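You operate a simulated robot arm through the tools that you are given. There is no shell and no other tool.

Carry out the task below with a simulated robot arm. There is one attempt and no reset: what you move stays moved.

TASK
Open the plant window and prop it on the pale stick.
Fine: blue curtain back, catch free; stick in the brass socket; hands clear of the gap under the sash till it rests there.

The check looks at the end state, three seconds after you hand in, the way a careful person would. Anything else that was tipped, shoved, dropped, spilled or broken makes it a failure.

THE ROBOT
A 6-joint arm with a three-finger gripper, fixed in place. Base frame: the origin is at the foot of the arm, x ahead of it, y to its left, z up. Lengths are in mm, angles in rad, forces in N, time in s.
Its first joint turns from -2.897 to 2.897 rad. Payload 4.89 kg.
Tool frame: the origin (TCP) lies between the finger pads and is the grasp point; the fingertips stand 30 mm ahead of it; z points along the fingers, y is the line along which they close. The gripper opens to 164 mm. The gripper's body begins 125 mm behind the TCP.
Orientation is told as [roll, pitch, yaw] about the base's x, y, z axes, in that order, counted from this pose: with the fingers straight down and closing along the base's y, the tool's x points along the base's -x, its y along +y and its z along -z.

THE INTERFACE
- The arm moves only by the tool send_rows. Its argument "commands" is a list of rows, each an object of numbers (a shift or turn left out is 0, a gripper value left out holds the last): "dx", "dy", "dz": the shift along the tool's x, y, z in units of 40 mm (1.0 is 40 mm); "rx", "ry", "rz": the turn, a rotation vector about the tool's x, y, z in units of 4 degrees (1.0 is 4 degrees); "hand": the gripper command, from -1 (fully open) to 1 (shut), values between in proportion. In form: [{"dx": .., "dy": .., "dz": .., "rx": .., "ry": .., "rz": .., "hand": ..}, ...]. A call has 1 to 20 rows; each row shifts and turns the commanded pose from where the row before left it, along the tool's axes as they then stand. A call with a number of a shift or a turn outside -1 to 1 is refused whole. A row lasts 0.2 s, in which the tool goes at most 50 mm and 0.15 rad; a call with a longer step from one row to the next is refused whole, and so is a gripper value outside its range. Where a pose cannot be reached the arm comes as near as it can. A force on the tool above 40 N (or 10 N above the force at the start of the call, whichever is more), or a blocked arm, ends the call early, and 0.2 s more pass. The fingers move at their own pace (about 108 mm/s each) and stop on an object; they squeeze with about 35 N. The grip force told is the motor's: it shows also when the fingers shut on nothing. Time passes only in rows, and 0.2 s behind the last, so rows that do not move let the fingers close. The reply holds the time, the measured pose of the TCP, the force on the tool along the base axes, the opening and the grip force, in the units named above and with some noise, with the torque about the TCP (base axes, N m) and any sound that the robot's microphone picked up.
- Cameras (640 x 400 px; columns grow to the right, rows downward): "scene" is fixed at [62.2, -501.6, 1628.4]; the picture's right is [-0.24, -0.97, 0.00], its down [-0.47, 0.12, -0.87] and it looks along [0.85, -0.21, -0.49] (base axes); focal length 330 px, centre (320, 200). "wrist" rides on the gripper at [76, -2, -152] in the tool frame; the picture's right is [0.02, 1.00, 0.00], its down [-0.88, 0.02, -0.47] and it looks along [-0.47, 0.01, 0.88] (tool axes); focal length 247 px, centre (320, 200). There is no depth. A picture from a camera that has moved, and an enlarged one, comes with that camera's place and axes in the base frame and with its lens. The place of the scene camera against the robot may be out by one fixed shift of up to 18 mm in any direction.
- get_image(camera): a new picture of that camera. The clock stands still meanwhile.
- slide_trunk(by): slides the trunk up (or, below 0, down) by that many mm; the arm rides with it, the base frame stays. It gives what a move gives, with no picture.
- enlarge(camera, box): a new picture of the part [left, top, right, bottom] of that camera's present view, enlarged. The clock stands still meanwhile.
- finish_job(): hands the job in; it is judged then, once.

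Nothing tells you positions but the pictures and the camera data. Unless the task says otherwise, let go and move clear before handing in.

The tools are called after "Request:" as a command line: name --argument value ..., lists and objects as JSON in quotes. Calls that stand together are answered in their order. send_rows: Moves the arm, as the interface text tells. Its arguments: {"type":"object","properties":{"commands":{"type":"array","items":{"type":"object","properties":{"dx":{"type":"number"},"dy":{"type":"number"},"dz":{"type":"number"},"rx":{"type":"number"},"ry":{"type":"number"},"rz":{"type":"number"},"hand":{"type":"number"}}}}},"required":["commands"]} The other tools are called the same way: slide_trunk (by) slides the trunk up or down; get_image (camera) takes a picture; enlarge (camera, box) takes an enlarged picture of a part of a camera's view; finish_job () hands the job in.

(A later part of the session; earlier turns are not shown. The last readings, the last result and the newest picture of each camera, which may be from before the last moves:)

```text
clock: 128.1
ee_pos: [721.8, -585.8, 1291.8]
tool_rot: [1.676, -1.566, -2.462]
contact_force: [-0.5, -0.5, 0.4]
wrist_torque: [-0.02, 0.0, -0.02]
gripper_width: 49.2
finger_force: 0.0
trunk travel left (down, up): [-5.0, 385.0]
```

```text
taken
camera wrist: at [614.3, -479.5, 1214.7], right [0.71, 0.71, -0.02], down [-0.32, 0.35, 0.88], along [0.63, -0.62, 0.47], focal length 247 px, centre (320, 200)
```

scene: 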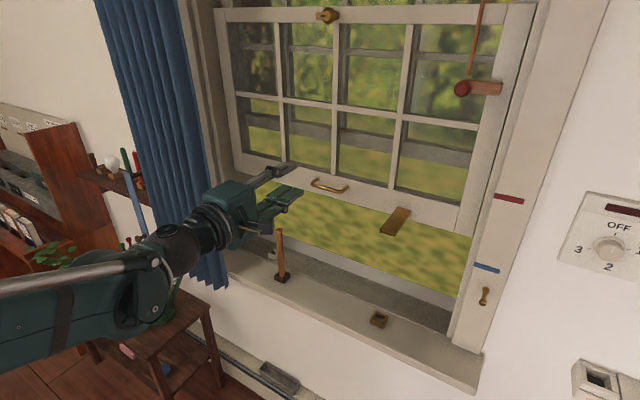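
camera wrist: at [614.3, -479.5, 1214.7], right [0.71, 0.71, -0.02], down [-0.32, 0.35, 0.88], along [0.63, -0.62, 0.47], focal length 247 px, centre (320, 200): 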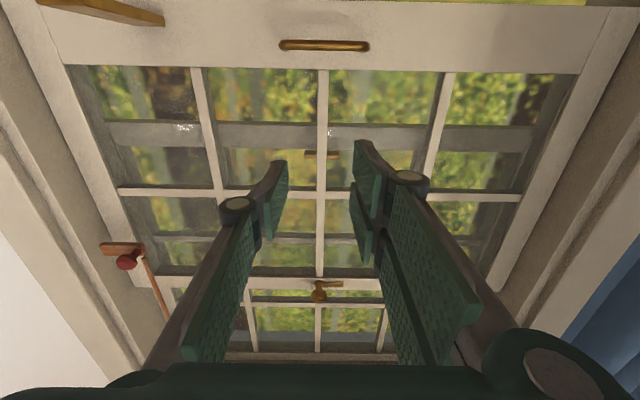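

The gripper is level with fingers closing sideways. I'll move over in front of the stick at mid height, staying back from it.

Request:
send_rows --commands '[{"dz": -1, "hand": 0.2}, {"dx": 0.9, "dy": 0.4}, {"dx": 0.9, "dy": 0.4}, {"dx": 0.9, "dy": 0.4}, {"dx": 0.9, "dy": 0.4}, {"dx": 0.9, "dy": 0.4}, {"dx": 0.9, "dy": 0.4}, {"dx": 0.9, "dy": 0.4}, {"dx": 0.9, "dy": 0.4}, {"dz": 0}]'

Request:
get_image --camera "wrist"

Request:
get_image --camera "scene"

```text
clock: 130.2
ee_pos: [784.3, -467.9, 1001.6]
tool_rot: [1.754, -1.568, -2.541]
contact_force: [-0.5, -1.0, 0.2]
wrist_torque: [0.03, 0.04, 0.1]
gripper_width: 65.7
finger_force: 0.0
trunk travel left (down, up): [-5.0, 385.0]
```

```text
taken
camera wrist: at [676.5, -362.1, 926.2], right [0.71, 0.71, -0.02], down [-0.32, 0.35, 0.88], along [0.63, -0.62, 0.47], focal length 247 px, centre (320, 200)
```

wrist: 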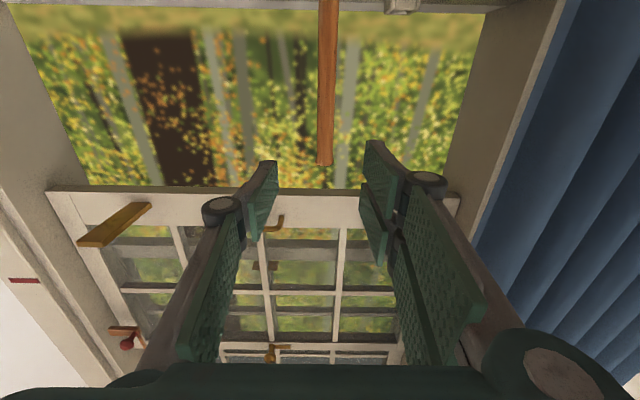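

```text
taken
```

scene: 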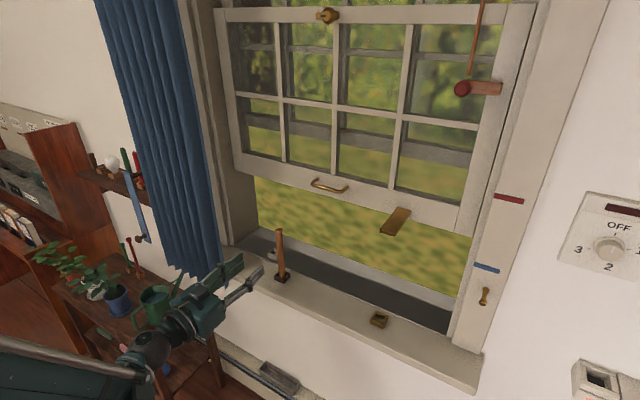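

The sash stays parked at the top. The stick is almost on axis, at about T=229, N=1044, with its top near z=1038. I'll drop to mid-height and approach it in two steps.

Request:
send_rows --commands '[{"dx": 0.65, "dy": 0.12}, {"dz": 1}, {"dz": 1}, {"dz": 0.5}, {"dz": 0}]'

Request:
get_image --camera "wrist"

Request:
enlarge --camera "scene" --box '[210, 200, 400, 340]'

```text
clock: 131.4
ee_pos: [858.9, -535.9, 976.6]
tool_rot: [1.743, -1.567, -2.528]
contact_force: [0.4, -0.6, 0.0]
wrist_torque: [0.01, 0.02, -0.02]
gripper_width: 65.5
finger_force: 0.0
trunk travel left (down, up): [-5.0, 385.0]
```

```text
taken
camera wrist: at [751.6, -428.2, 899.9], right [0.71, 0.71, -0.02], down [-0.32, 0.35, 0.88], along [0.63, -0.62, 0.47], focal length 247 px, centre (320, 200)
```

wrist: 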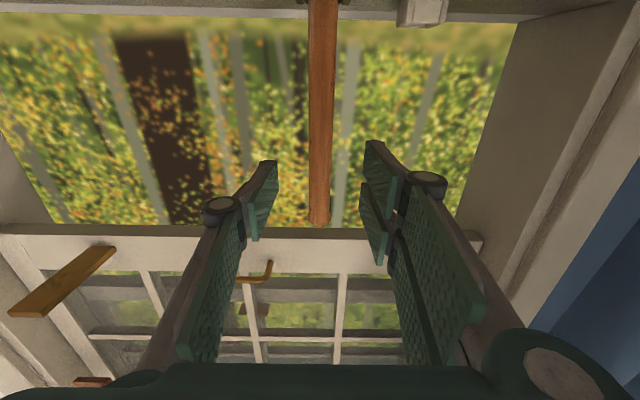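

```text
2.86 times, centred on (305, 270) of scene
camera zoom: at [62.2, -501.6, 1628.4], right [-0.24, -0.97, 0.0], down [-0.47, 0.12, -0.87], along [0.85, -0.21, -0.49], focal length 942 px, centre (363, 0)
```

zoom: 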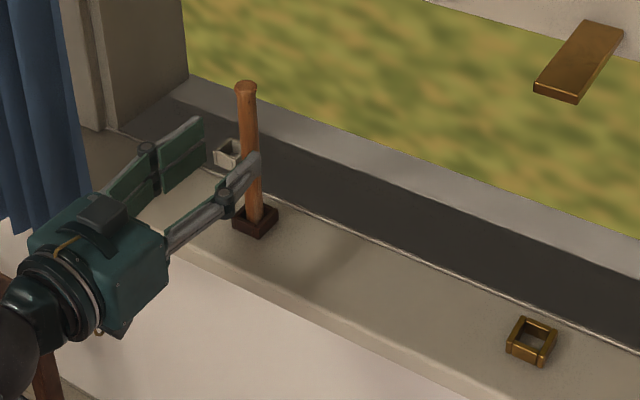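

The stick is centred between the fingers. I'll advance so it lies between the pads and close on it.

Request:
send_rows --commands '[{"dz": 0.55}, {"dz": 0.55}, {"dz": 0}]'

Request:
get_image --camera "wrist"

Request:
enlarge --camera "scene" --box '[230, 210, 330, 290]'

```text
clock: 132.2
ee_pos: [890.8, -565.5, 977.4]
tool_rot: [1.748, -1.568, -2.536]
contact_force: [-0.1, 0.9, 1.2]
wrist_torque: [0.02, 0.03, -0.03]
gripper_width: 65.5
finger_force: 0.1
trunk travel left (down, up): [-5.0, 385.0]
```

```text
taken
camera wrist: at [783.9, -459.1, 901.1], right [0.71, 0.71, -0.02], down [-0.32, 0.35, 0.88], along [0.63, -0.62, 0.47], focal length 247 px, centre (320, 200)
```

wrist: 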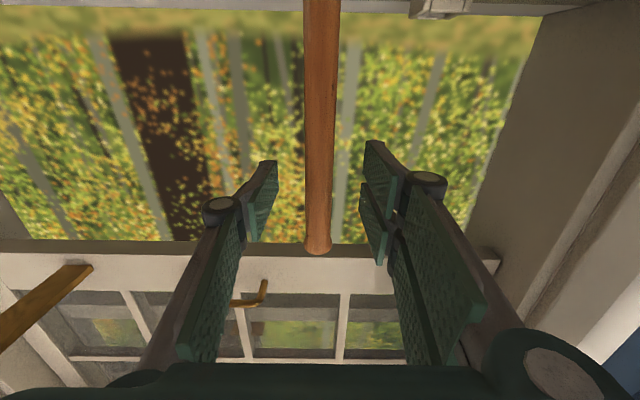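

```text
5.00 times, centred on (280, 250) of scene
camera zoom: at [62.2, -501.6, 1628.4], right [-0.24, -0.97, 0.0], down [-0.47, 0.12, -0.87], along [0.85, -0.21, -0.49], focal length 1648 px, centre (520, -50)
```

zoom: 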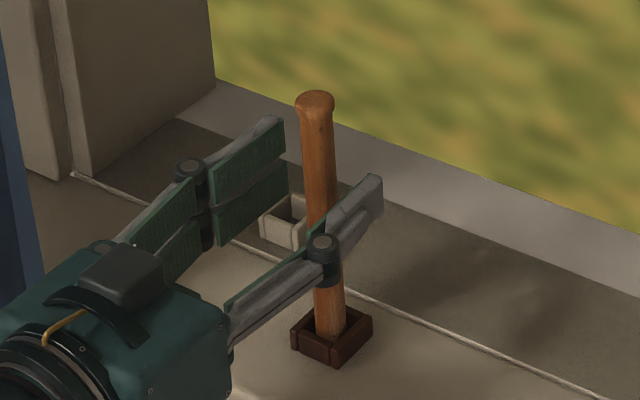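

The stick stands right at the grasp point. I'll close on it and check the grip before lifting.

Request:
send_rows --commands '[{"hand": 1}, {"dz": 0}, {"dz": 0}]'

Request:
get_image --camera "wrist"

```text
clock: 133.1
ee_pos: [892.1, -564.6, 977.0]
tool_rot: [1.702, -1.567, -2.489]
contact_force: [-0.1, 0.3, 0.1]
wrist_torque: [-0.09, 0.09, -0.12]
gripper_width: 18.9
finger_force: 35.1
trunk travel left (down, up): [-5.0, 385.0]
```

```text
taken
camera wrist: at [783.9, -459.0, 901.0], right [0.71, 0.71, -0.02], down [-0.32, 0.35, 0.88], along [0.63, -0.62, 0.47], focal length 247 px, centre (320, 200)
```

wrist: 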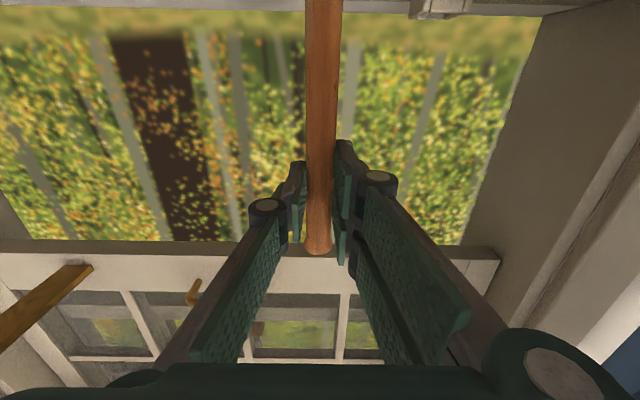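

Firm grip on the stick (18.9 mm). I'll lift it straight up out of the dark cup.

Request:
send_rows --commands '[{"dx": -0.3}, {"dx": -0.4}, {"dx": -0.4}, {"dx": -0.4}, {"dx": 0}]'

Request:
enlarge --camera "scene" --box '[220, 180, 420, 340]'

Request:
get_image --camera "wrist"

```text
clock: 134.2
ee_pos: [889.9, -566.0, 1037.3]
tool_rot: [1.678, -1.568, -2.463]
contact_force: [0.1, 0.8, -0.4]
wrist_torque: [-0.03, -0.07, 0.0]
gripper_width: 20.1
finger_force: 35.1
trunk travel left (down, up): [-5.0, 385.0]
```

```text
2.50 times, centred on (320, 260) of scene
camera zoom: at [62.2, -501.6, 1628.4], right [-0.24, -0.97, 0.0], down [-0.47, 0.12, -0.87], along [0.85, -0.21, -0.49], focal length 824 px, centre (320, 50)
```

zoom: 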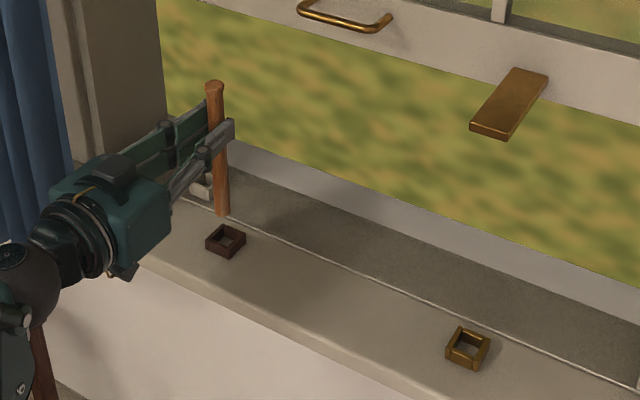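

```text
taken
camera wrist: at [782.5, -459.3, 961.3], right [0.71, 0.71, -0.02], down [-0.32, 0.35, 0.88], along [0.63, -0.62, 0.47], focal length 247 px, centre (320, 200)
```

wrist: 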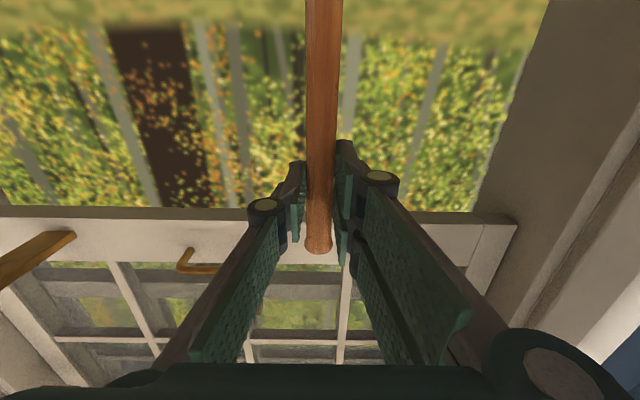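

The stick is out cleanly and upright. The brass cup looks to be near N≈1030, T≈-110. I'll back away from the sill, carry the stick right, and tilt down for an accurate look at the brass cup.

Request:
send_rows --commands '[{"dx": -0.5, "dz": -0.8}, {"dx": -0.5, "dz": -0.8}, {"dz": -1}, {"dz": -0.4, "dy": -0.8}, {"dy": -1}, {"dy": -1}, {"dy": -1}, {"dy": -1}, {"dy": -1}, {"dy": -1}, {"dy": -0.6}, {"dz": 0}]'

Request:
get_image --camera "scene"

```text
clock: 136.8
ee_pos: [598.2, -688.0, 1075.8]
tool_rot: [1.731, -1.568, -2.517]
contact_force: [0.1, -0.8, 0.5]
wrist_torque: [0.0, -0.01, -0.09]
gripper_width: 20.2
finger_force: 34.9
trunk travel left (down, up): [-5.0, 385.0]
```

```text
taken
```

scene: 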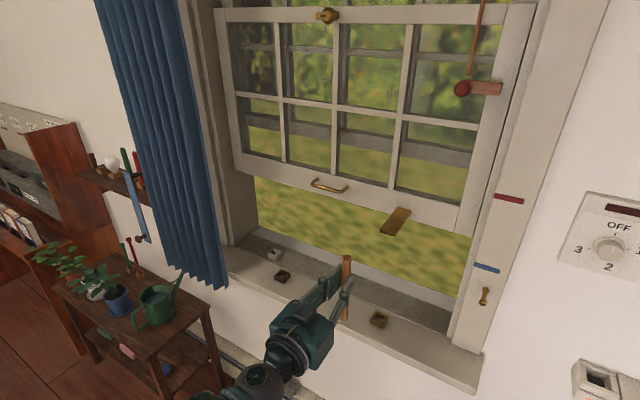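

The sash is still parked, and I hold the stick in front of the sill left of the brass cup. I'll tilt down to see the cup.

Request:
send_rows --commands '[{"ry": 1}, {"ry": 1}, {"ry": 1}, {"ry": 1}, {"ry": 1}, {"ry": 1}, {"ry": 1}, {"ry": 1}, {"ry": 1}, {"ry": 1}, {"dz": 0}]'

Request:
get_image --camera "wrist"

```text
clock: 139.2
ee_pos: [584.7, -698.2, 1076.9]
tool_rot: [0.032, -0.936, -0.781]
contact_force: [0.7, 0.3, -0.4]
wrist_torque: [0.01, 0.0, -0.03]
gripper_width: 20.4
finger_force: 34.9
out of reach, approached as far as the arm can: row 2, 9, 10
trunk travel left (down, up): [-5.0, 385.0]
```

```text
taken
camera wrist: at [460.8, -585.8, 1105.9], right [0.68, 0.74, 0.0], down [0.1, -0.1, 0.99], along [0.73, -0.67, -0.14], focal length 247 px, centre (320, 200)
```

wrist: 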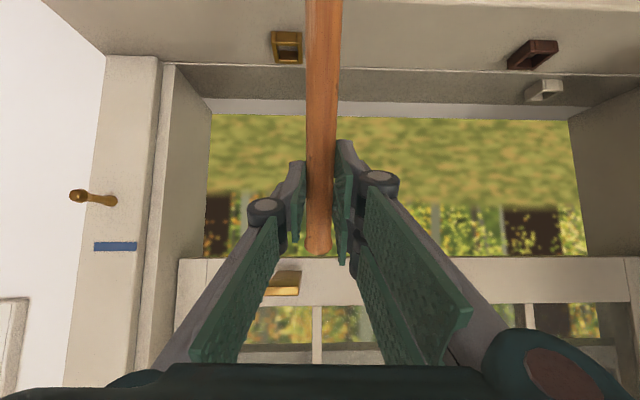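

The view shows all three cups: brass, dark and pale. I'll zoom in to measure the brass cup against the dark one.

Request:
enlarge --camera "wrist" --box '[247, 10, 327, 80]'

Request:
enlarge --camera "wrist" --box '[495, 20, 575, 110]'

```text
5.71 times, centred on (287, 45) of wrist
camera zoom: at [460.8, -585.8, 1105.9], right [0.68, 0.74, 0.0], down [0.1, -0.1, 0.99], along [0.73, -0.67, -0.14], focal length 1411 px, centre (509, 1086)
```

zoom: 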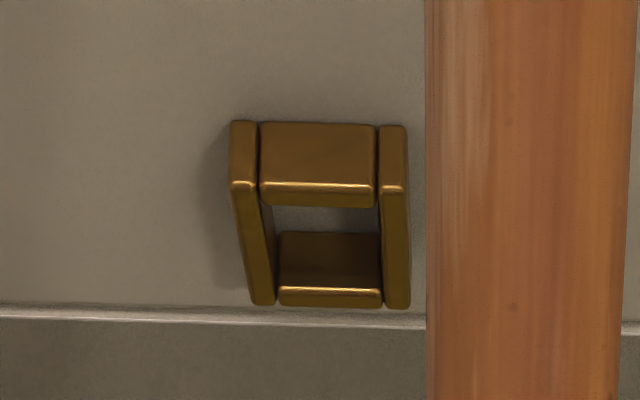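

```text
4.44 times, centred on (535, 65) of wrist
camera zoom: at [460.8, -585.8, 1105.9], right [0.68, 0.74, 0.0], down [0.1, -0.1, 0.99], along [0.73, -0.67, -0.14], focal length 1098 px, centre (-636, 800)
```

zoom: 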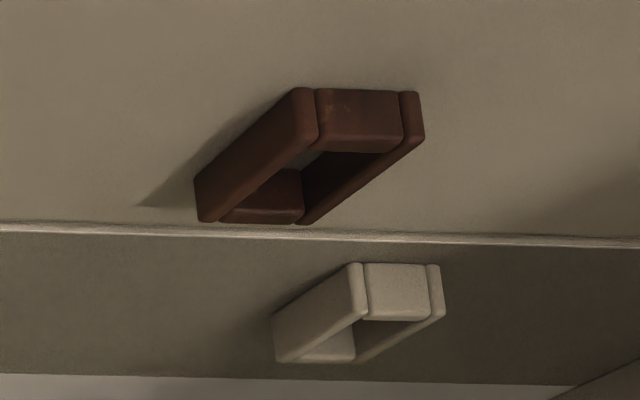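

Request:
enlarge --camera "wrist" --box '[270, 120, 370, 270]'

Request:
enlarge --camera "wrist" --box '[230, 0, 410, 110]'

```text
2.67 times, centred on (320, 195) of wrist
camera zoom: at [460.8, -585.8, 1105.9], right [0.68, 0.74, 0.0], down [0.1, -0.1, 0.99], along [0.73, -0.67, -0.14], focal length 659 px, centre (320, 213)
```

zoom: 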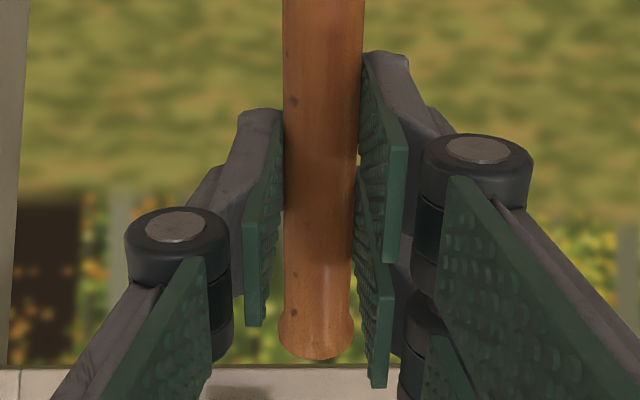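

```text
3.56 times, centred on (320, 55) of wrist
camera zoom: at [460.8, -585.8, 1105.9], right [0.68, 0.74, 0.0], down [0.1, -0.1, 0.99], along [0.73, -0.67, -0.14], focal length 878 px, centre (320, 716)
```

zoom: 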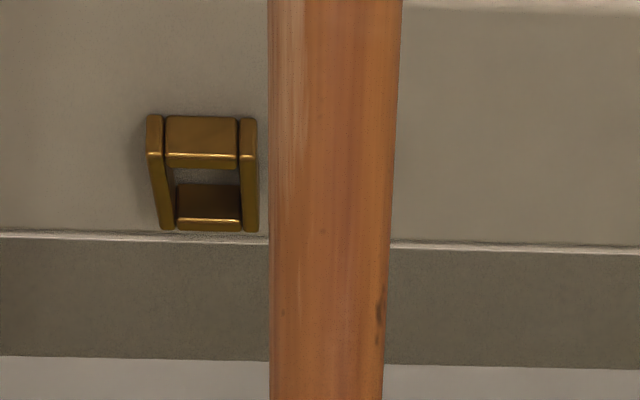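

The brass cup's centre works out near T=-118, N=1040, top z≈865, and the stick is exactly on the gripper centreline. I'll take a second look from the other side to pin it down.

Request:
send_rows --commands '[{"dy": -0.9}, {"dy": -0.9}, {"dz": 0}]'

Request:
get_image --camera "wrist"

```text
clock: 140.1
ee_pos: [532.4, -750.1, 1075.4]
tool_rot: [0.005, -0.929, -0.781]
contact_force: [0.0, 0.2, -0.6]
wrist_torque: [0.02, 0.05, -0.06]
gripper_width: 20.3
finger_force: 34.9
trunk travel left (down, up): [-5.0, 385.0]
```

```text
taken
camera wrist: at [412.4, -634.7, 1105.4], right [0.69, 0.72, -0.01], down [0.12, -0.09, 0.99], along [0.71, -0.68, -0.15], focal length 247 px, centre (320, 200)
```

wrist: 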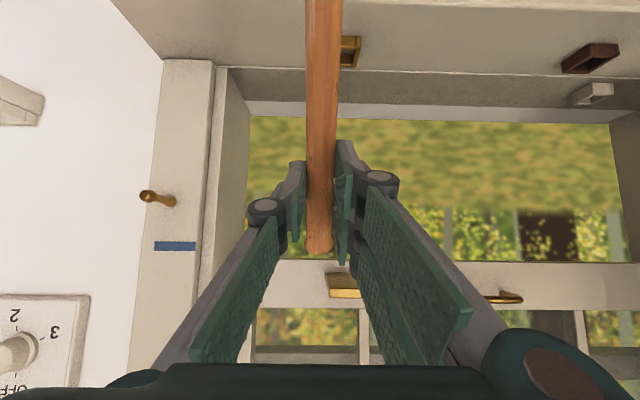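

Request:
send_rows --commands '[{"dy": -0.8}, {"dz": 0}]'

Request:
enlarge --camera "wrist" --box '[327, 10, 407, 80]'

Request:
get_image --camera "wrist"

```text
clock: 140.7
ee_pos: [509.9, -771.3, 1075.0]
tool_rot: [0.006, -0.931, -0.781]
contact_force: [-0.9, 0.9, -0.6]
wrist_torque: [-0.01, 0.03, -0.09]
gripper_width: 20.3
finger_force: 34.7
trunk travel left (down, up): [-5.0, 385.0]
```

```text
5.71 times, centred on (367, 45) of wrist
camera zoom: at [389.8, -656.5, 1105.4], right [0.69, 0.72, -0.01], down [0.12, -0.09, 0.99], along [0.71, -0.68, -0.15], focal length 1411 px, centre (51, 1086)
```

zoom: 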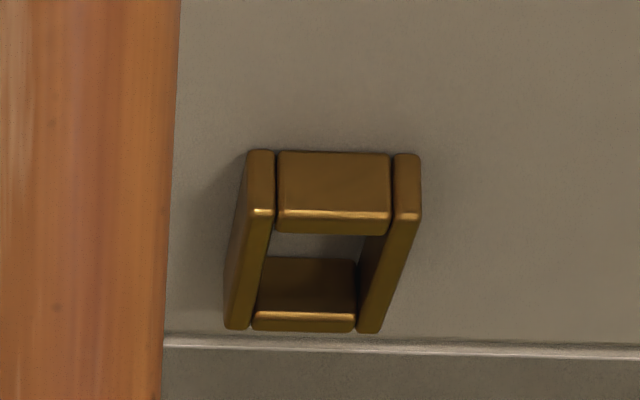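

```text
taken
camera wrist: at [389.8, -656.5, 1105.4], right [0.69, 0.72, -0.01], down [0.12, -0.09, 0.99], along [0.71, -0.68, -0.15], focal length 247 px, centre (320, 200)
```

wrist: 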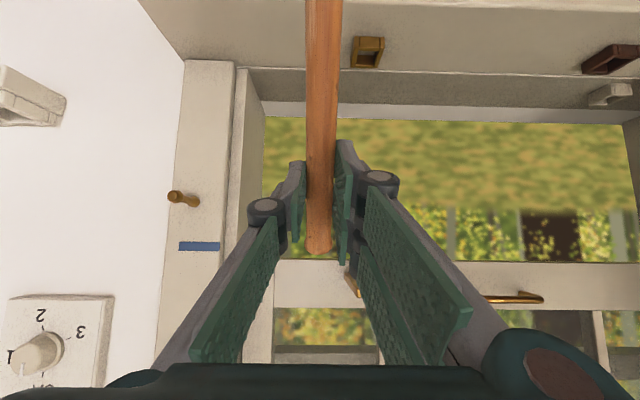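

Request:
enlarge --camera "wrist" --box '[560, 20, 640, 120]'

```text
4.00 times, centred on (600, 70) of wrist
camera zoom: at [389.8, -656.5, 1105.4], right [0.69, 0.72, -0.01], down [0.12, -0.09, 0.99], along [0.71, -0.68, -0.15], focal length 988 px, centre (-800, 720)
```

zoom: 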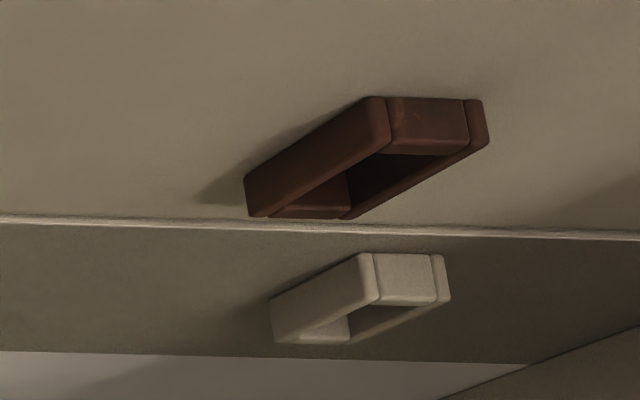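

Both views agree: the brass cup is at T≈-120 and at the same distance from me as the dark cup was. I'll level the tool again and check its axes before bringing the stick over the cup.

Request:
send_rows --commands '[{"ry": -1}, {"ry": -1}, {"ry": -1}, {"ry": -1}, {"ry": -1}, {"ry": -1}, {"ry": -1}, {"ry": -1}, {"ry": -1}, {"ry": -0.17}, {"dz": 0}]'

Request:
get_image --camera "wrist"

Request:
get_image --camera "scene"

```text
clock: 143.1
ee_pos: [511.2, -773.8, 1075.8]
tool_rot: [1.289, -1.567, -2.063]
contact_force: [0.3, 0.6, -0.5]
wrist_torque: [0.01, -0.01, -0.01]
gripper_width: 20.3
finger_force: 35.6
trunk travel left (down, up): [-5.0, 385.0]
```

```text
taken
camera wrist: at [401.9, -667.8, 1000.2], right [0.7, 0.71, -0.02], down [-0.33, 0.34, 0.88], along [0.64, -0.61, 0.47], focal length 247 px, centre (320, 200)
```

wrist: 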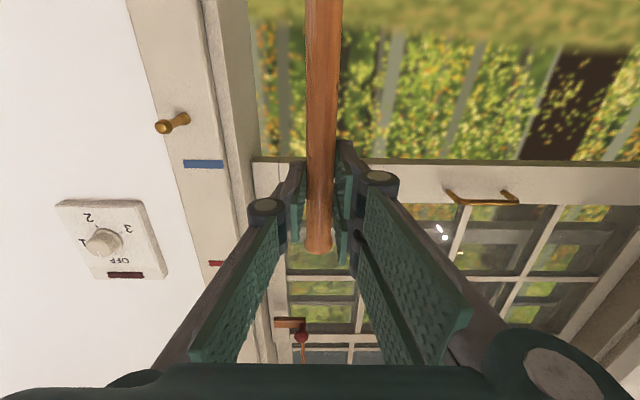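

```text
taken
```

scene: 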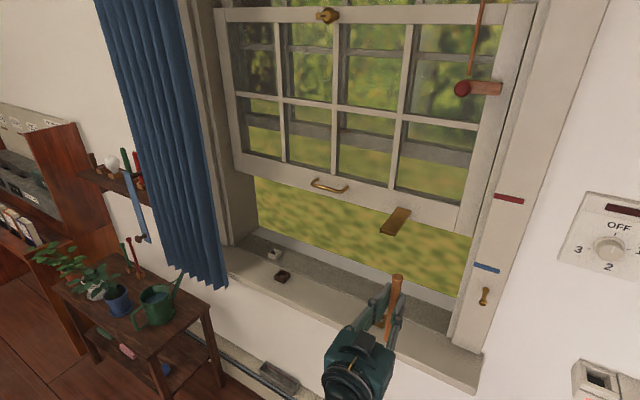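

Level again, with a tiny yaw error that I'll trim. The sash is still parked. I'll bring the stick over the brass cup, holding it a few centimetres above.

Request:
send_rows --commands '[{"rx": 0.17, "dy": 0.82, "dx": 0.5}, {"dy": 0.82, "dx": 0.4}, {"dz": 1}, {"dz": 1}, {"dz": 0.9}, {"dz": 0}]'

Request:
enlarge --camera "scene" --box '[330, 200, 470, 350]'

```text
clock: 144.4
ee_pos: [640.7, -807.4, 1041.2]
tool_rot: [1.255, -1.567, -2.042]
contact_force: [-0.2, -0.5, -1.2]
wrist_torque: [0.04, 0.06, -0.01]
gripper_width: 20.1
finger_force: 35.3
trunk travel left (down, up): [-5.0, 385.0]
```

```text
2.67 times, centred on (400, 275) of scene
camera zoom: at [62.2, -501.6, 1628.4], right [-0.24, -0.97, 0.0], down [-0.47, 0.12, -0.87], along [0.85, -0.21, -0.49], focal length 879 px, centre (107, 0)
```

zoom: 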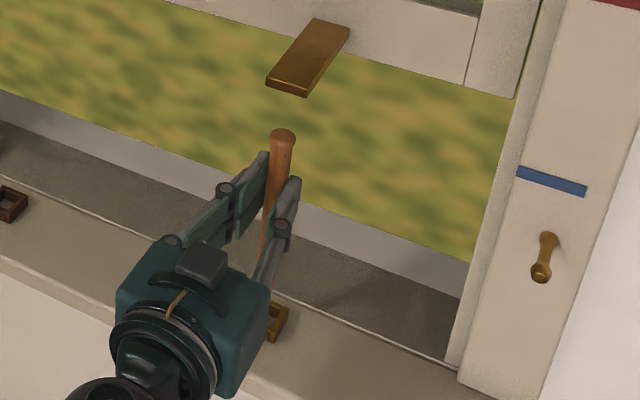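

Request:
send_rows --commands '[{"dy": -0.05, "dz": 0.15, "dx": 0.4}, {"dz": 0}]'

Request:
enlarge --camera "scene" --box '[355, 225, 425, 335]'

Request:
get_image --camera "wrist"

```text
clock: 145.1
ee_pos: [643.8, -812.3, 1023.4]
tool_rot: [1.23, -1.567, -2.014]
contact_force: [-0.3, -0.4, -0.5]
wrist_torque: [0.05, 0.03, -0.04]
gripper_width: 20.0
finger_force: 34.7
trunk travel left (down, up): [-5.0, 385.0]
```

```text
3.64 times, centred on (390, 280) of scene
camera zoom: at [62.2, -501.6, 1628.4], right [-0.24, -0.97, 0.0], down [-0.47, 0.12, -0.87], along [0.85, -0.21, -0.49], focal length 1199 px, centre (66, -91)
```

zoom: 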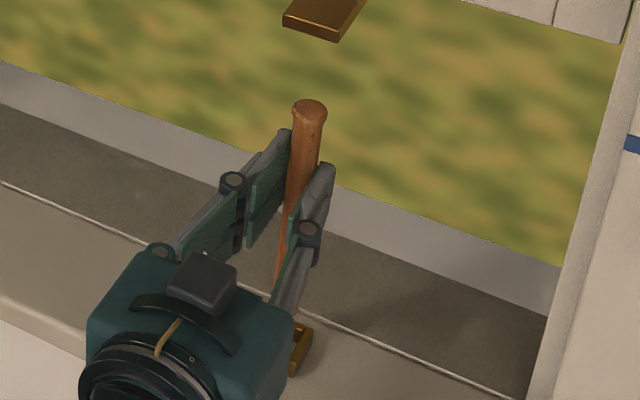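

```text
taken
camera wrist: at [536.0, -706.9, 948.1], right [0.71, 0.71, -0.02], down [-0.32, 0.35, 0.88], along [0.63, -0.62, 0.47], focal length 247 px, centre (320, 200)
```

wrist: 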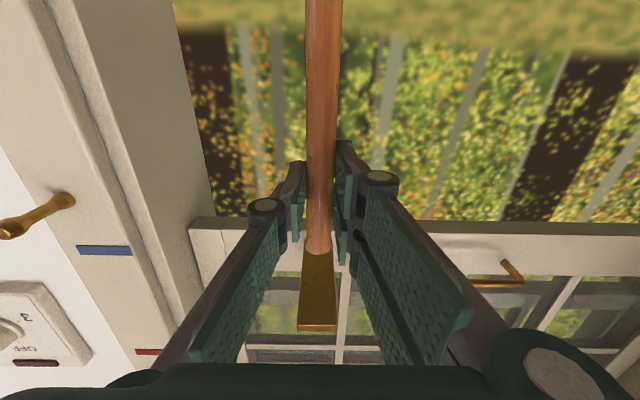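

The wrist view shows the ledge directly in line behind the stick (T matches at about -119), and the height is right. I'll lower slowly, checking the force for contact with the cup's rim.

Request:
send_rows --commands '[{"dx": 0.3}, {"dx": 0.3}, {"dx": 0.1}, {"dx": 0.1}, {"dx": 0}]'

Request:
enlarge --camera "scene" --box '[355, 255, 415, 335]'

```text
clock: 146.2
ee_pos: [642.2, -813.5, 992.4]
tool_rot: [1.211, -1.567, -1.999]
contact_force: [0.4, 0.5, -0.8]
wrist_torque: [0.03, -0.02, -0.03]
gripper_width: 20.4
finger_force: 35.0
trunk travel left (down, up): [-5.0, 385.0]
```

```text
5.00 times, centred on (385, 295) of scene
camera zoom: at [62.2, -501.6, 1628.4], right [-0.24, -0.97, 0.0], down [-0.47, 0.12, -0.87], along [0.85, -0.21, -0.49], focal length 1648 px, centre (-5, -275)
```

zoom: 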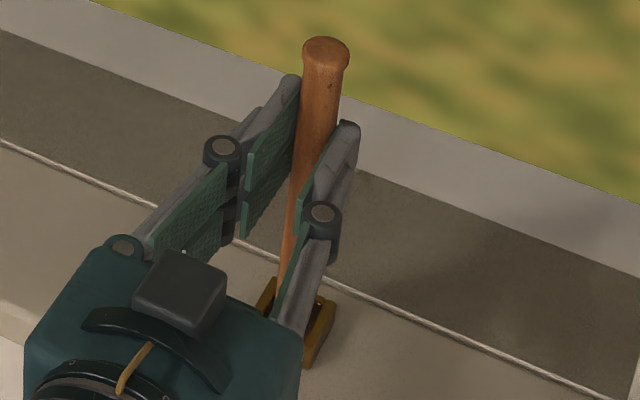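

No contact so far, and the stick lines up with the cup opening. I'll keep lowering in small steps.

Request:
send_rows --commands '[{"dx": 0.1}, {"dx": 0.1}, {"dx": 0}]'

Request:
send_rows --commands '[{"dx": 0.08}, {"dx": 0.05}, {"dx": 0}]'

Request:
enlarge --camera "scene" --box '[355, 255, 415, 335]'

```text
clock: 147.1
ee_pos: [641.9, -814.2, 984.1]
tool_rot: [1.208, -1.569, -1.997]
contact_force: [0.4, 0.5, -0.9]
wrist_torque: [0.01, -0.02, 0.02]
gripper_width: 20.0
finger_force: 34.6
trunk travel left (down, up): [-5.0, 385.0]
```

```text
clock: 147.8
ee_pos: [642.3, -812.0, 978.9]
tool_rot: [1.206, -1.568, -1.995]
contact_force: [-0.9, 0.2, -1.2]
wrist_torque: [-0.02, 0.02, 0.0]
gripper_width: 20.1
finger_force: 35.0
trunk travel left (down, up): [-5.0, 385.0]
```

```text
5.00 times, centred on (385, 295) of scene
camera zoom: at [62.2, -501.6, 1628.4], right [-0.24, -0.97, 0.0], down [-0.47, 0.12, -0.87], along [0.85, -0.21, -0.49], focal length 1648 px, centre (-5, -275)
```

zoom: 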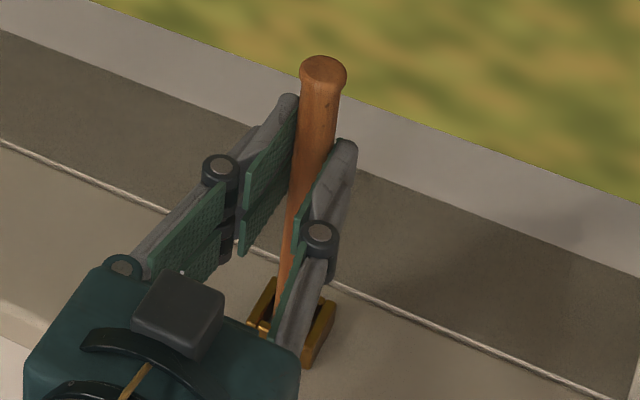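

It's inside the cup with no rim contact, nearly at the pick-up height. I'll lower the last couple of millimetres until it touches the bottom.

Request:
send_rows --commands '[{"dx": 0.04}, {"dx": 0.03}, {"dx": 0}]'

Request:
get_image --camera "wrist"

```text
clock: 148.7
ee_pos: [642.6, -813.0, 977.2]
tool_rot: [1.313, -1.567, -2.1]
contact_force: [0.9, -2.0, 9.1]
wrist_torque: [-0.4, -0.31, 0.01]
gripper_width: 20.2
finger_force: 34.8
trunk travel left (down, up): [-5.0, 385.0]
```

```text
taken
camera wrist: at [534.5, -706.6, 901.4], right [0.71, 0.71, -0.02], down [-0.32, 0.35, 0.88], along [0.63, -0.62, 0.47], focal length 247 px, centre (320, 200)
```

wrist: 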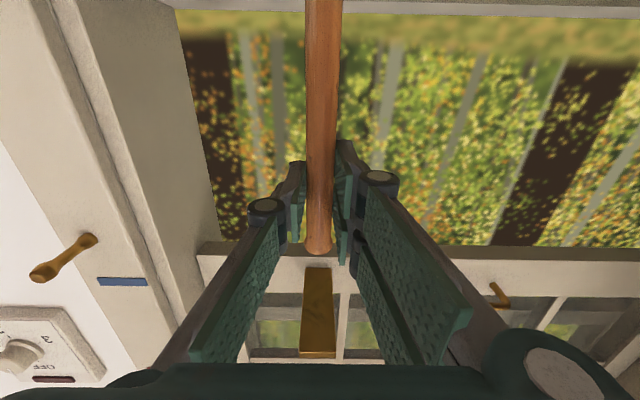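

The stick has touched bottom (9 N) at the same height it was picked from, so it's seated. I'll ease the preload, open the fingers and back straight out.

Request:
send_rows --commands '[{"dx": -0.02}, {"hand": 0.6}, {"hand": 0.2}, {"dz": 0}, {"dz": -0.5}, {"dz": -1}, {"dz": -1}, {"dz": -1}, {"dz": 0}]'

Request:
get_image --camera "scene"

Request:
enlarge --camera "scene" --box '[340, 180, 440, 340]'

Request:
get_image --camera "wrist"

```text
clock: 150.7
ee_pos: [542.6, -711.8, 976.1]
tool_rot: [1.163, -1.566, -1.95]
contact_force: [-0.1, -0.7, -0.3]
wrist_torque: [-0.04, -0.02, 0.0]
gripper_width: 65.6
finger_force: 0.1
trunk travel left (down, up): [-5.0, 385.0]
```

```text
taken
```

scene: 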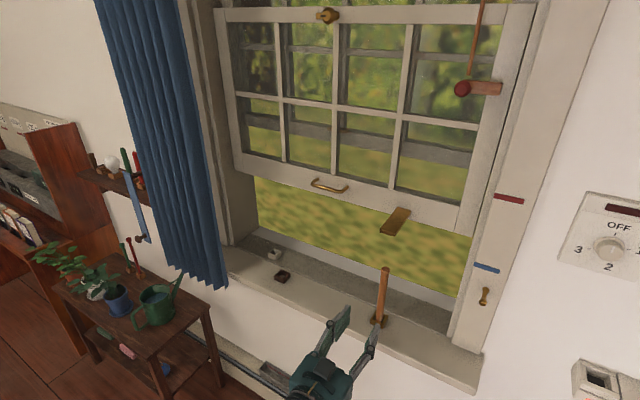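

```text
2.50 times, centred on (390, 260) of scene
camera zoom: at [62.2, -501.6, 1628.4], right [-0.24, -0.97, 0.0], down [-0.47, 0.12, -0.87], along [0.85, -0.21, -0.49], focal length 824 px, centre (145, 50)
```

zoom: 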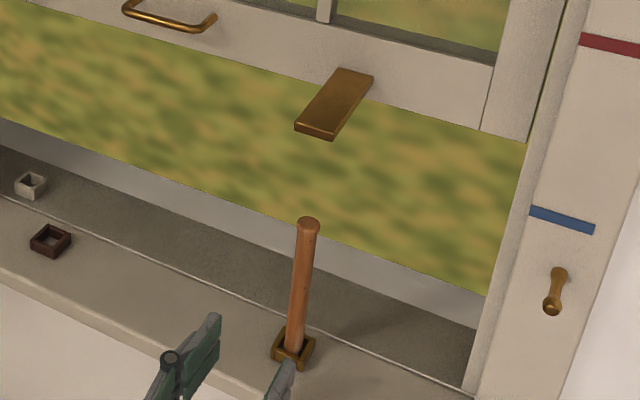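

```text
taken
camera wrist: at [435.4, -606.5, 900.7], right [0.71, 0.71, -0.02], down [-0.32, 0.35, 0.88], along [0.63, -0.62, 0.47], focal length 247 px, centre (320, 200)
```

wrist: 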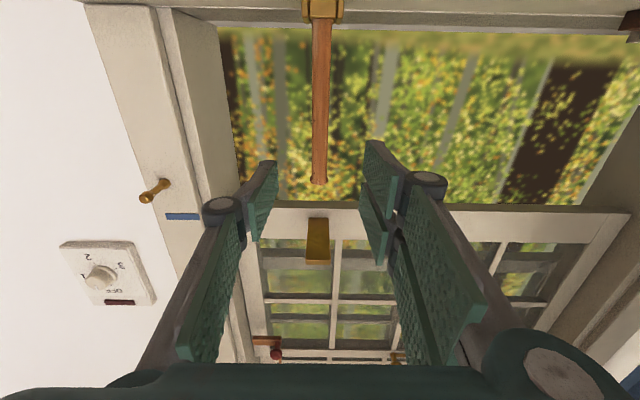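

The stick stands upright in the brass cup, directly under the ledge on the sash. Now I'll go back to the handle to lower the sash onto it, keeping well away from the gap.

Request:
send_rows --commands '[{"dx": -0.85, "dy": 0.87}, {"dx": -0.85, "dy": 0.87}, {"dx": -0.85, "dy": 0.87}, {"dx": -0.85, "dy": 0.87}, {"dx": -0.85, "dy": 0.87}, {"dx": -0.85, "dy": 0.87}, {"dx": -0.6, "dy": 0.25}, {"dz": 0}]'

Request:
send_rows --commands '[{"rz": -0.5}, {"rz": -1}, {"rz": -1}, {"rz": -1}, {"rz": -1}, {"rz": -1}, {"rz": -1}, {"rz": -1}, {"rz": -1}, {"rz": -1}, {"rz": -1}, {"rz": -1}, {"rz": -1}, {"rz": -1}, {"rz": -1}, {"rz": -1}, {"rz": -1}, {"rz": -1}, {"rz": -1}, {"rz": -1}]'

Request:
send_rows --commands '[{"rz": -1}, {"rz": -1}, {"rz": -1}, {"dz": 0}]'

Request:
get_image --camera "wrist"

Request:
get_image --camera "scene"

```text
clock: 152.4
ee_pos: [697.6, -559.9, 1204.3]
tool_rot: [1.18, -1.566, -1.968]
contact_force: [-0.2, 0.2, 1.3]
wrist_torque: [-0.05, -0.02, 0.06]
gripper_width: 65.6
finger_force: 0.1
trunk travel left (down, up): [-5.0, 385.0]
```

```text
clock: 156.7
ee_pos: [699.2, -561.4, 1207.3]
tool_rot: [-1.569, -0.21, 0.784]
contact_force: [-1.0, 0.5, -0.1]
wrist_torque: [-0.03, 0.03, 0.01]
gripper_width: 65.7
finger_force: 0.0
trunk travel left (down, up): [-5.0, 385.0]
```

```text
clock: 157.7
ee_pos: [698.6, -561.3, 1207.7]
tool_rot: [-1.57, -0.004, 0.781]
contact_force: [0.0, 0.1, 0.1]
wrist_torque: [0.01, 0.01, 0.0]
gripper_width: 65.5
finger_force: 0.0
trunk travel left (down, up): [-5.0, 385.0]
```

```text
taken
camera wrist: at [536.8, -507.0, 1208.7], right [-0.01, -0.01, -1.0], down [0.29, 0.96, -0.02], along [0.96, -0.29, -0.01], focal length 247 px, centre (320, 200)
```

wrist: 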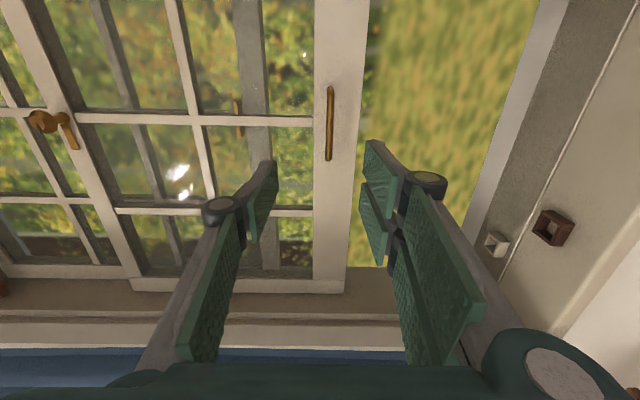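

```text
taken
```

scene: 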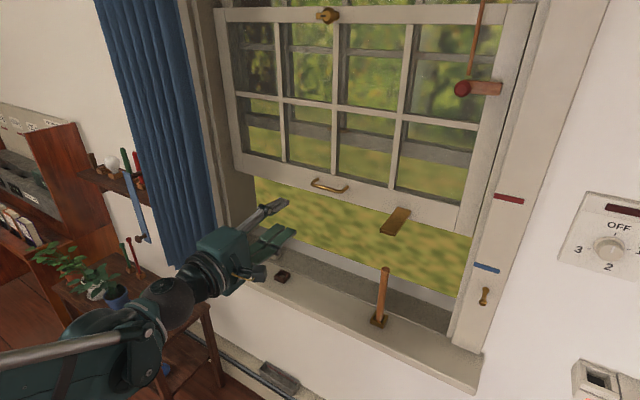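

The handle is dead ahead, at about z=1192. I'll align and approach it level this time (the sill is far below now).

Request:
send_rows --commands '[{"dy": 0.39, "hand": 0.5}, {"dz": 1}, {"dz": 1}, {"dz": 1}, {"dz": 1}, {"dz": 0.4}, {"dz": 0}]'

Request:
enlarge --camera "wrist" --box '[220, 60, 420, 260]'

```text
clock: 159.2
ee_pos: [823.1, -686.8, 1189.7]
tool_rot: [-1.568, -0.004, 0.785]
contact_force: [-0.4, -0.2, -0.7]
wrist_torque: [0.05, 0.0, 0.02]
gripper_width: 40.9
finger_force: 0.1
trunk travel left (down, up): [-5.0, 385.0]
```

```text
2.00 times, centred on (320, 160) of wrist
camera zoom: at [662.1, -632.8, 1191.9], right [-0.01, -0.01, -1.0], down [0.29, 0.96, -0.02], along [0.96, -0.29, -0.01], focal length 494 px, centre (320, 280)
```

zoom: 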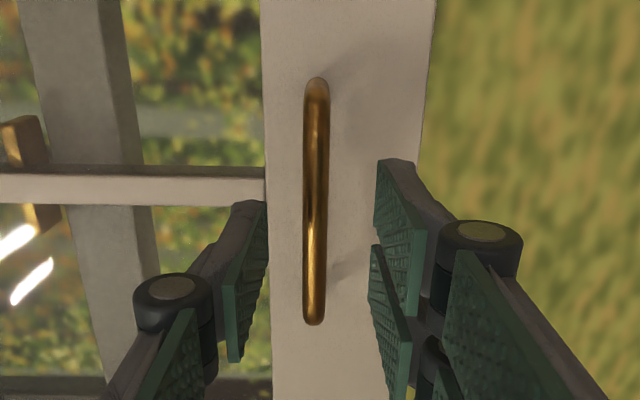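

Request:
send_rows --commands '[{"dy": -0.05, "dz": 0.5}, {"dz": 0.5}, {"dz": 0}]'

Request:
enlarge --camera "wrist" --box '[220, 60, 420, 260]'

Request:
enlarge --camera "scene" --box '[270, 140, 390, 240]'

```text
clock: 160.1
ee_pos: [850.9, -714.3, 1192.6]
tool_rot: [-1.568, -0.005, 0.784]
contact_force: [0.5, 0.6, -0.4]
wrist_torque: [0.05, 0.04, -0.01]
gripper_width: 40.8
finger_force: 0.1
trunk travel left (down, up): [-5.0, 385.0]
```

```text
2.00 times, centred on (320, 160) of wrist
camera zoom: at [689.7, -660.4, 1194.0], right [-0.01, -0.01, -1.0], down [0.29, 0.96, -0.02], along [0.96, -0.29, -0.01], focal length 494 px, centre (320, 280)
```

zoom: 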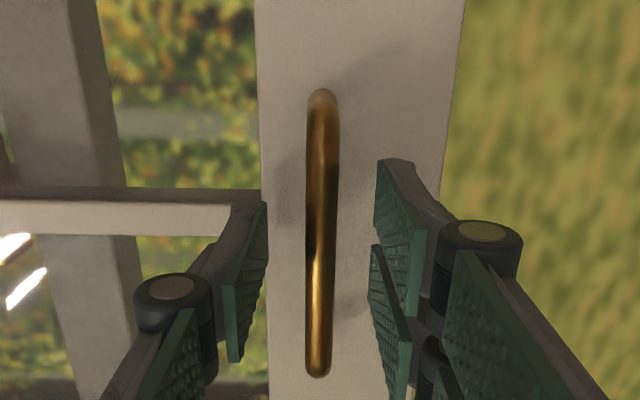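

```text
4.00 times, centred on (330, 190) of scene
camera zoom: at [62.2, -501.6, 1628.4], right [-0.24, -0.97, 0.0], down [-0.47, 0.12, -0.87], along [0.85, -0.21, -0.49], focal length 1319 px, centre (280, 240)
```

zoom: 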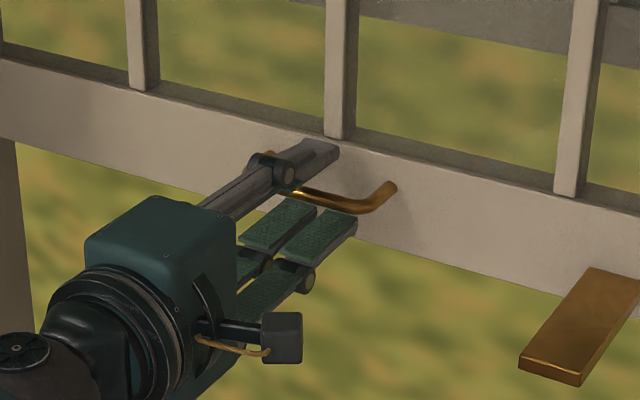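

The bar is centred between the fingers. I'll close on it and start lowering gently.

Request:
send_rows --commands '[{"hand": 1}, {"dz": 0}, {"dz": 0}]'

Request:
send_rows --commands '[{"dy": 0.1}, {"dy": 0.15}, {"dy": 0.15}, {"dz": 0}, {"dz": 0}]'

Request:
get_image --camera "scene"

```text
clock: 160.8
ee_pos: [851.1, -714.9, 1192.1]
tool_rot: [-1.568, -0.003, 0.782]
contact_force: [4.0, -3.4, 2.0]
wrist_torque: [-0.38, 0.33, -0.04]
gripper_width: 9.8
finger_force: 45.3
trunk travel left (down, up): [-5.0, 385.0]
```

```text
clock: 162.1
ee_pos: [850.5, -713.4, 1175.2]
tool_rot: [-1.571, -0.004, 0.784]
contact_force: [7.5, -5.6, 3.1]
wrist_torque: [-0.33, 0.3, 0.1]
gripper_width: 9.5
finger_force: 44.9
trunk travel left (down, up): [-5.0, 385.0]
```

```text
taken
```

scene: 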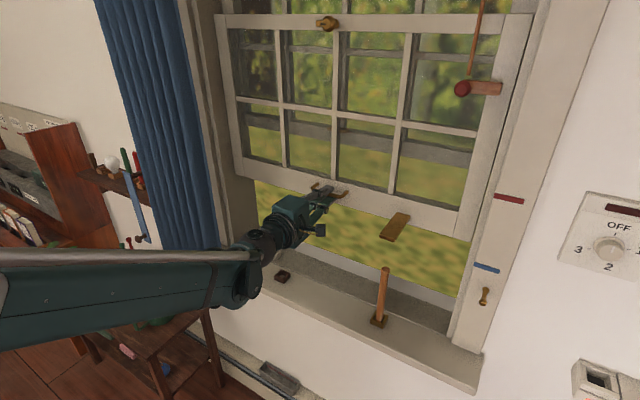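

The sash is lowering smoothly under my grip. I'll continue to just above the stick.

Request:
send_rows --commands '[{"dy": 0.25}, {"dy": 0.35}, {"dy": 0.35}, {"dy": 0.35}, {"dy": 0.35}, {"dy": 0.25}, {"dz": 0}, {"dz": 0}]'

Request:
enlarge --camera "scene" --box '[330, 190, 450, 340]'

Request:
get_image --camera "wrist"

```text
clock: 163.8
ee_pos: [850.8, -714.4, 1099.1]
tool_rot: [-1.57, -0.002, 0.784]
contact_force: [2.6, -1.3, -11.2]
wrist_torque: [-0.3, 0.41, 0.01]
gripper_width: 9.7
finger_force: 44.8
trunk travel left (down, up): [-5.0, 385.0]
```

```text
2.67 times, centred on (390, 265) of scene
camera zoom: at [62.2, -501.6, 1628.4], right [-0.24, -0.97, 0.0], down [-0.47, 0.12, -0.87], along [0.85, -0.21, -0.49], focal length 879 px, centre (133, 27)
```

zoom: 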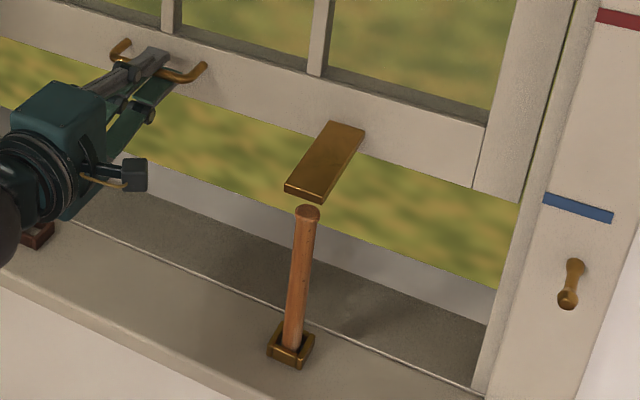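

```text
taken
camera wrist: at [689.9, -660.6, 1101.7], right [-0.01, -0.01, -1.0], down [0.29, 0.96, -0.01], along [0.96, -0.29, -0.01], focal length 247 px, centre (320, 200)
```

wrist: 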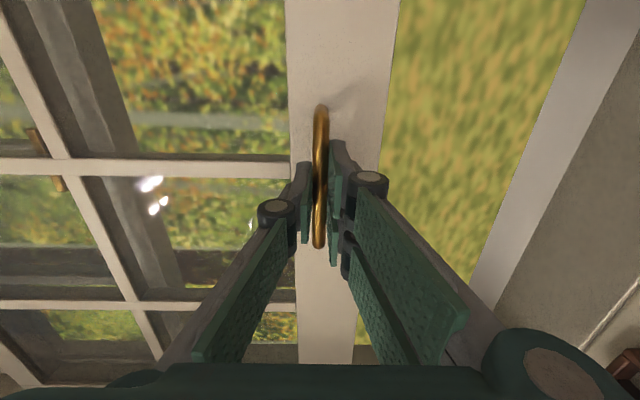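

The ledge is just above the stick's head, and I'm bearing the sash's weight (about 11 N). I'll lower in small steps until the stick takes the load.

Request:
send_rows --commands '[{"dy": 0.15}, {"dy": 0.15}, {"dz": 0}, {"dz": 0}]'

Request:
enlarge --camera "scene" --box '[350, 200, 430, 320]'

```text
clock: 164.8
ee_pos: [850.4, -713.5, 1087.5]
tool_rot: [-1.568, -0.002, 0.783]
contact_force: [3.0, -0.9, -10.3]
wrist_torque: [-0.29, 0.37, 0.07]
gripper_width: 9.8
finger_force: 45.1
trunk travel left (down, up): [-5.0, 385.0]
```

```text
3.33 times, centred on (390, 260) of scene
camera zoom: at [62.2, -501.6, 1628.4], right [-0.24, -0.97, 0.0], down [-0.47, 0.12, -0.87], along [0.85, -0.21, -0.49], focal length 1099 px, centre (87, 0)
```

zoom: 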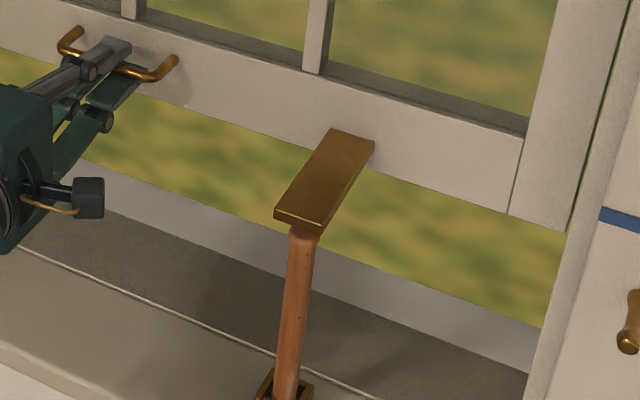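

Request:
send_rows --commands '[{"dy": 0.1}, {"dz": 0}, {"dz": 0}]'

Request:
send_rows --commands '[{"dy": 0.1}, {"dz": 0}, {"dz": 0}]'

Request:
send_rows --commands '[{"dy": 0.08}, {"dz": 0}, {"dz": 0}]'

Request:
enlarge --camera "scene" --box '[350, 200, 430, 320]'

```text
clock: 165.7
ee_pos: [850.9, -713.6, 1083.6]
tool_rot: [-1.569, -0.003, 0.784]
contact_force: [0.2, 2.1, -7.5]
wrist_torque: [-0.31, 0.39, 0.05]
gripper_width: 9.6
finger_force: 44.3
trunk travel left (down, up): [-5.0, 385.0]
```

```text
clock: 166.4
ee_pos: [850.5, -714.8, 1080.9]
tool_rot: [-1.568, -0.005, 0.782]
contact_force: [4.8, -1.9, -5.6]
wrist_torque: [-0.31, 0.37, 0.05]
gripper_width: 9.7
finger_force: 45.0
trunk travel left (down, up): [-5.0, 385.0]
```

```text
clock: 167.2
ee_pos: [850.3, -714.1, 1076.9]
tool_rot: [-1.568, -0.004, 0.785]
contact_force: [6.4, -2.6, -6.3]
wrist_torque: [-0.34, 0.37, 0.0]
gripper_width: 9.5
finger_force: 44.8
trunk travel left (down, up): [-5.0, 385.0]
```

```text
3.33 times, centred on (390, 260) of scene
camera zoom: at [62.2, -501.6, 1628.4], right [-0.24, -0.97, 0.0], down [-0.47, 0.12, -0.87], along [0.85, -0.21, -0.49], focal length 1099 px, centre (87, 0)
```

zoom: 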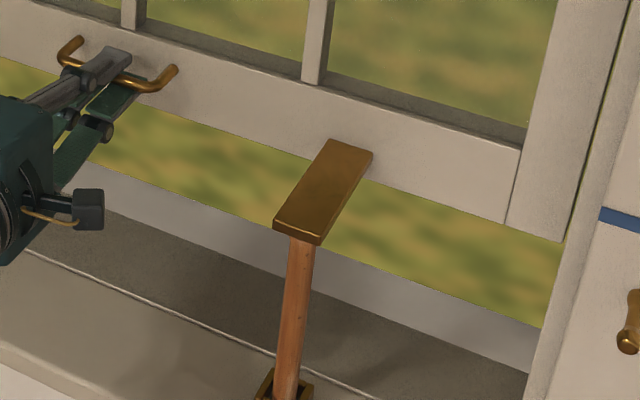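

Still descending with the weight mostly on me. I'll continue with finer steps.

Request:
send_rows --commands '[{"dy": 0.08}, {"dz": 0}, {"dz": 0}]'

Request:
send_rows --commands '[{"dy": 0.08}, {"dz": 0}, {"dz": 0}]'

Request:
send_rows --commands '[{"dy": 0.06}, {"dz": 0}, {"dz": 0}]'

Request:
enlarge --camera "scene" --box '[350, 200, 430, 320]'

```text
clock: 168.1
ee_pos: [851.4, -713.9, 1074.0]
tool_rot: [-1.569, -0.005, 0.785]
contact_force: [2.3, 2.7, -7.9]
wrist_torque: [-0.26, 0.36, 0.04]
gripper_width: 9.7
finger_force: 44.8
trunk travel left (down, up): [-5.0, 385.0]
```

```text
clock: 168.8
ee_pos: [849.8, -714.4, 1071.1]
tool_rot: [-1.569, -0.003, 0.783]
contact_force: [0.8, 1.2, -7.5]
wrist_torque: [-0.3, 0.41, 0.04]
gripper_width: 9.6
finger_force: 44.9
trunk travel left (down, up): [-5.0, 385.0]
```

```text
clock: 169.7
ee_pos: [852.0, -714.1, 1070.9]
tool_rot: [-1.568, -0.004, 0.784]
contact_force: [4.7, -5.1, 14.1]
wrist_torque: [-0.32, 0.21, 0.02]
gripper_width: 9.6
finger_force: 45.4
trunk travel left (down, up): [-5.0, 385.0]
stopped in row 3: the force on the tool passed its limit at 41 N (the readings are from after the stop); the commanded pose is now the measured one
```

```text
3.33 times, centred on (390, 260) of scene
camera zoom: at [62.2, -501.6, 1628.4], right [-0.24, -0.97, 0.0], down [-0.47, 0.12, -0.87], along [0.85, -0.21, -0.49], focal length 1099 px, centre (87, 0)
```

zoom: 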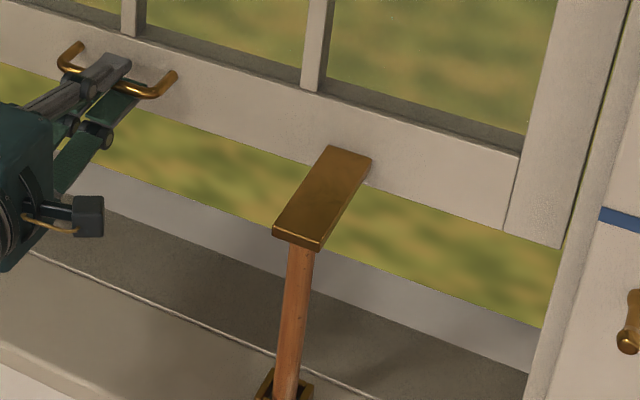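

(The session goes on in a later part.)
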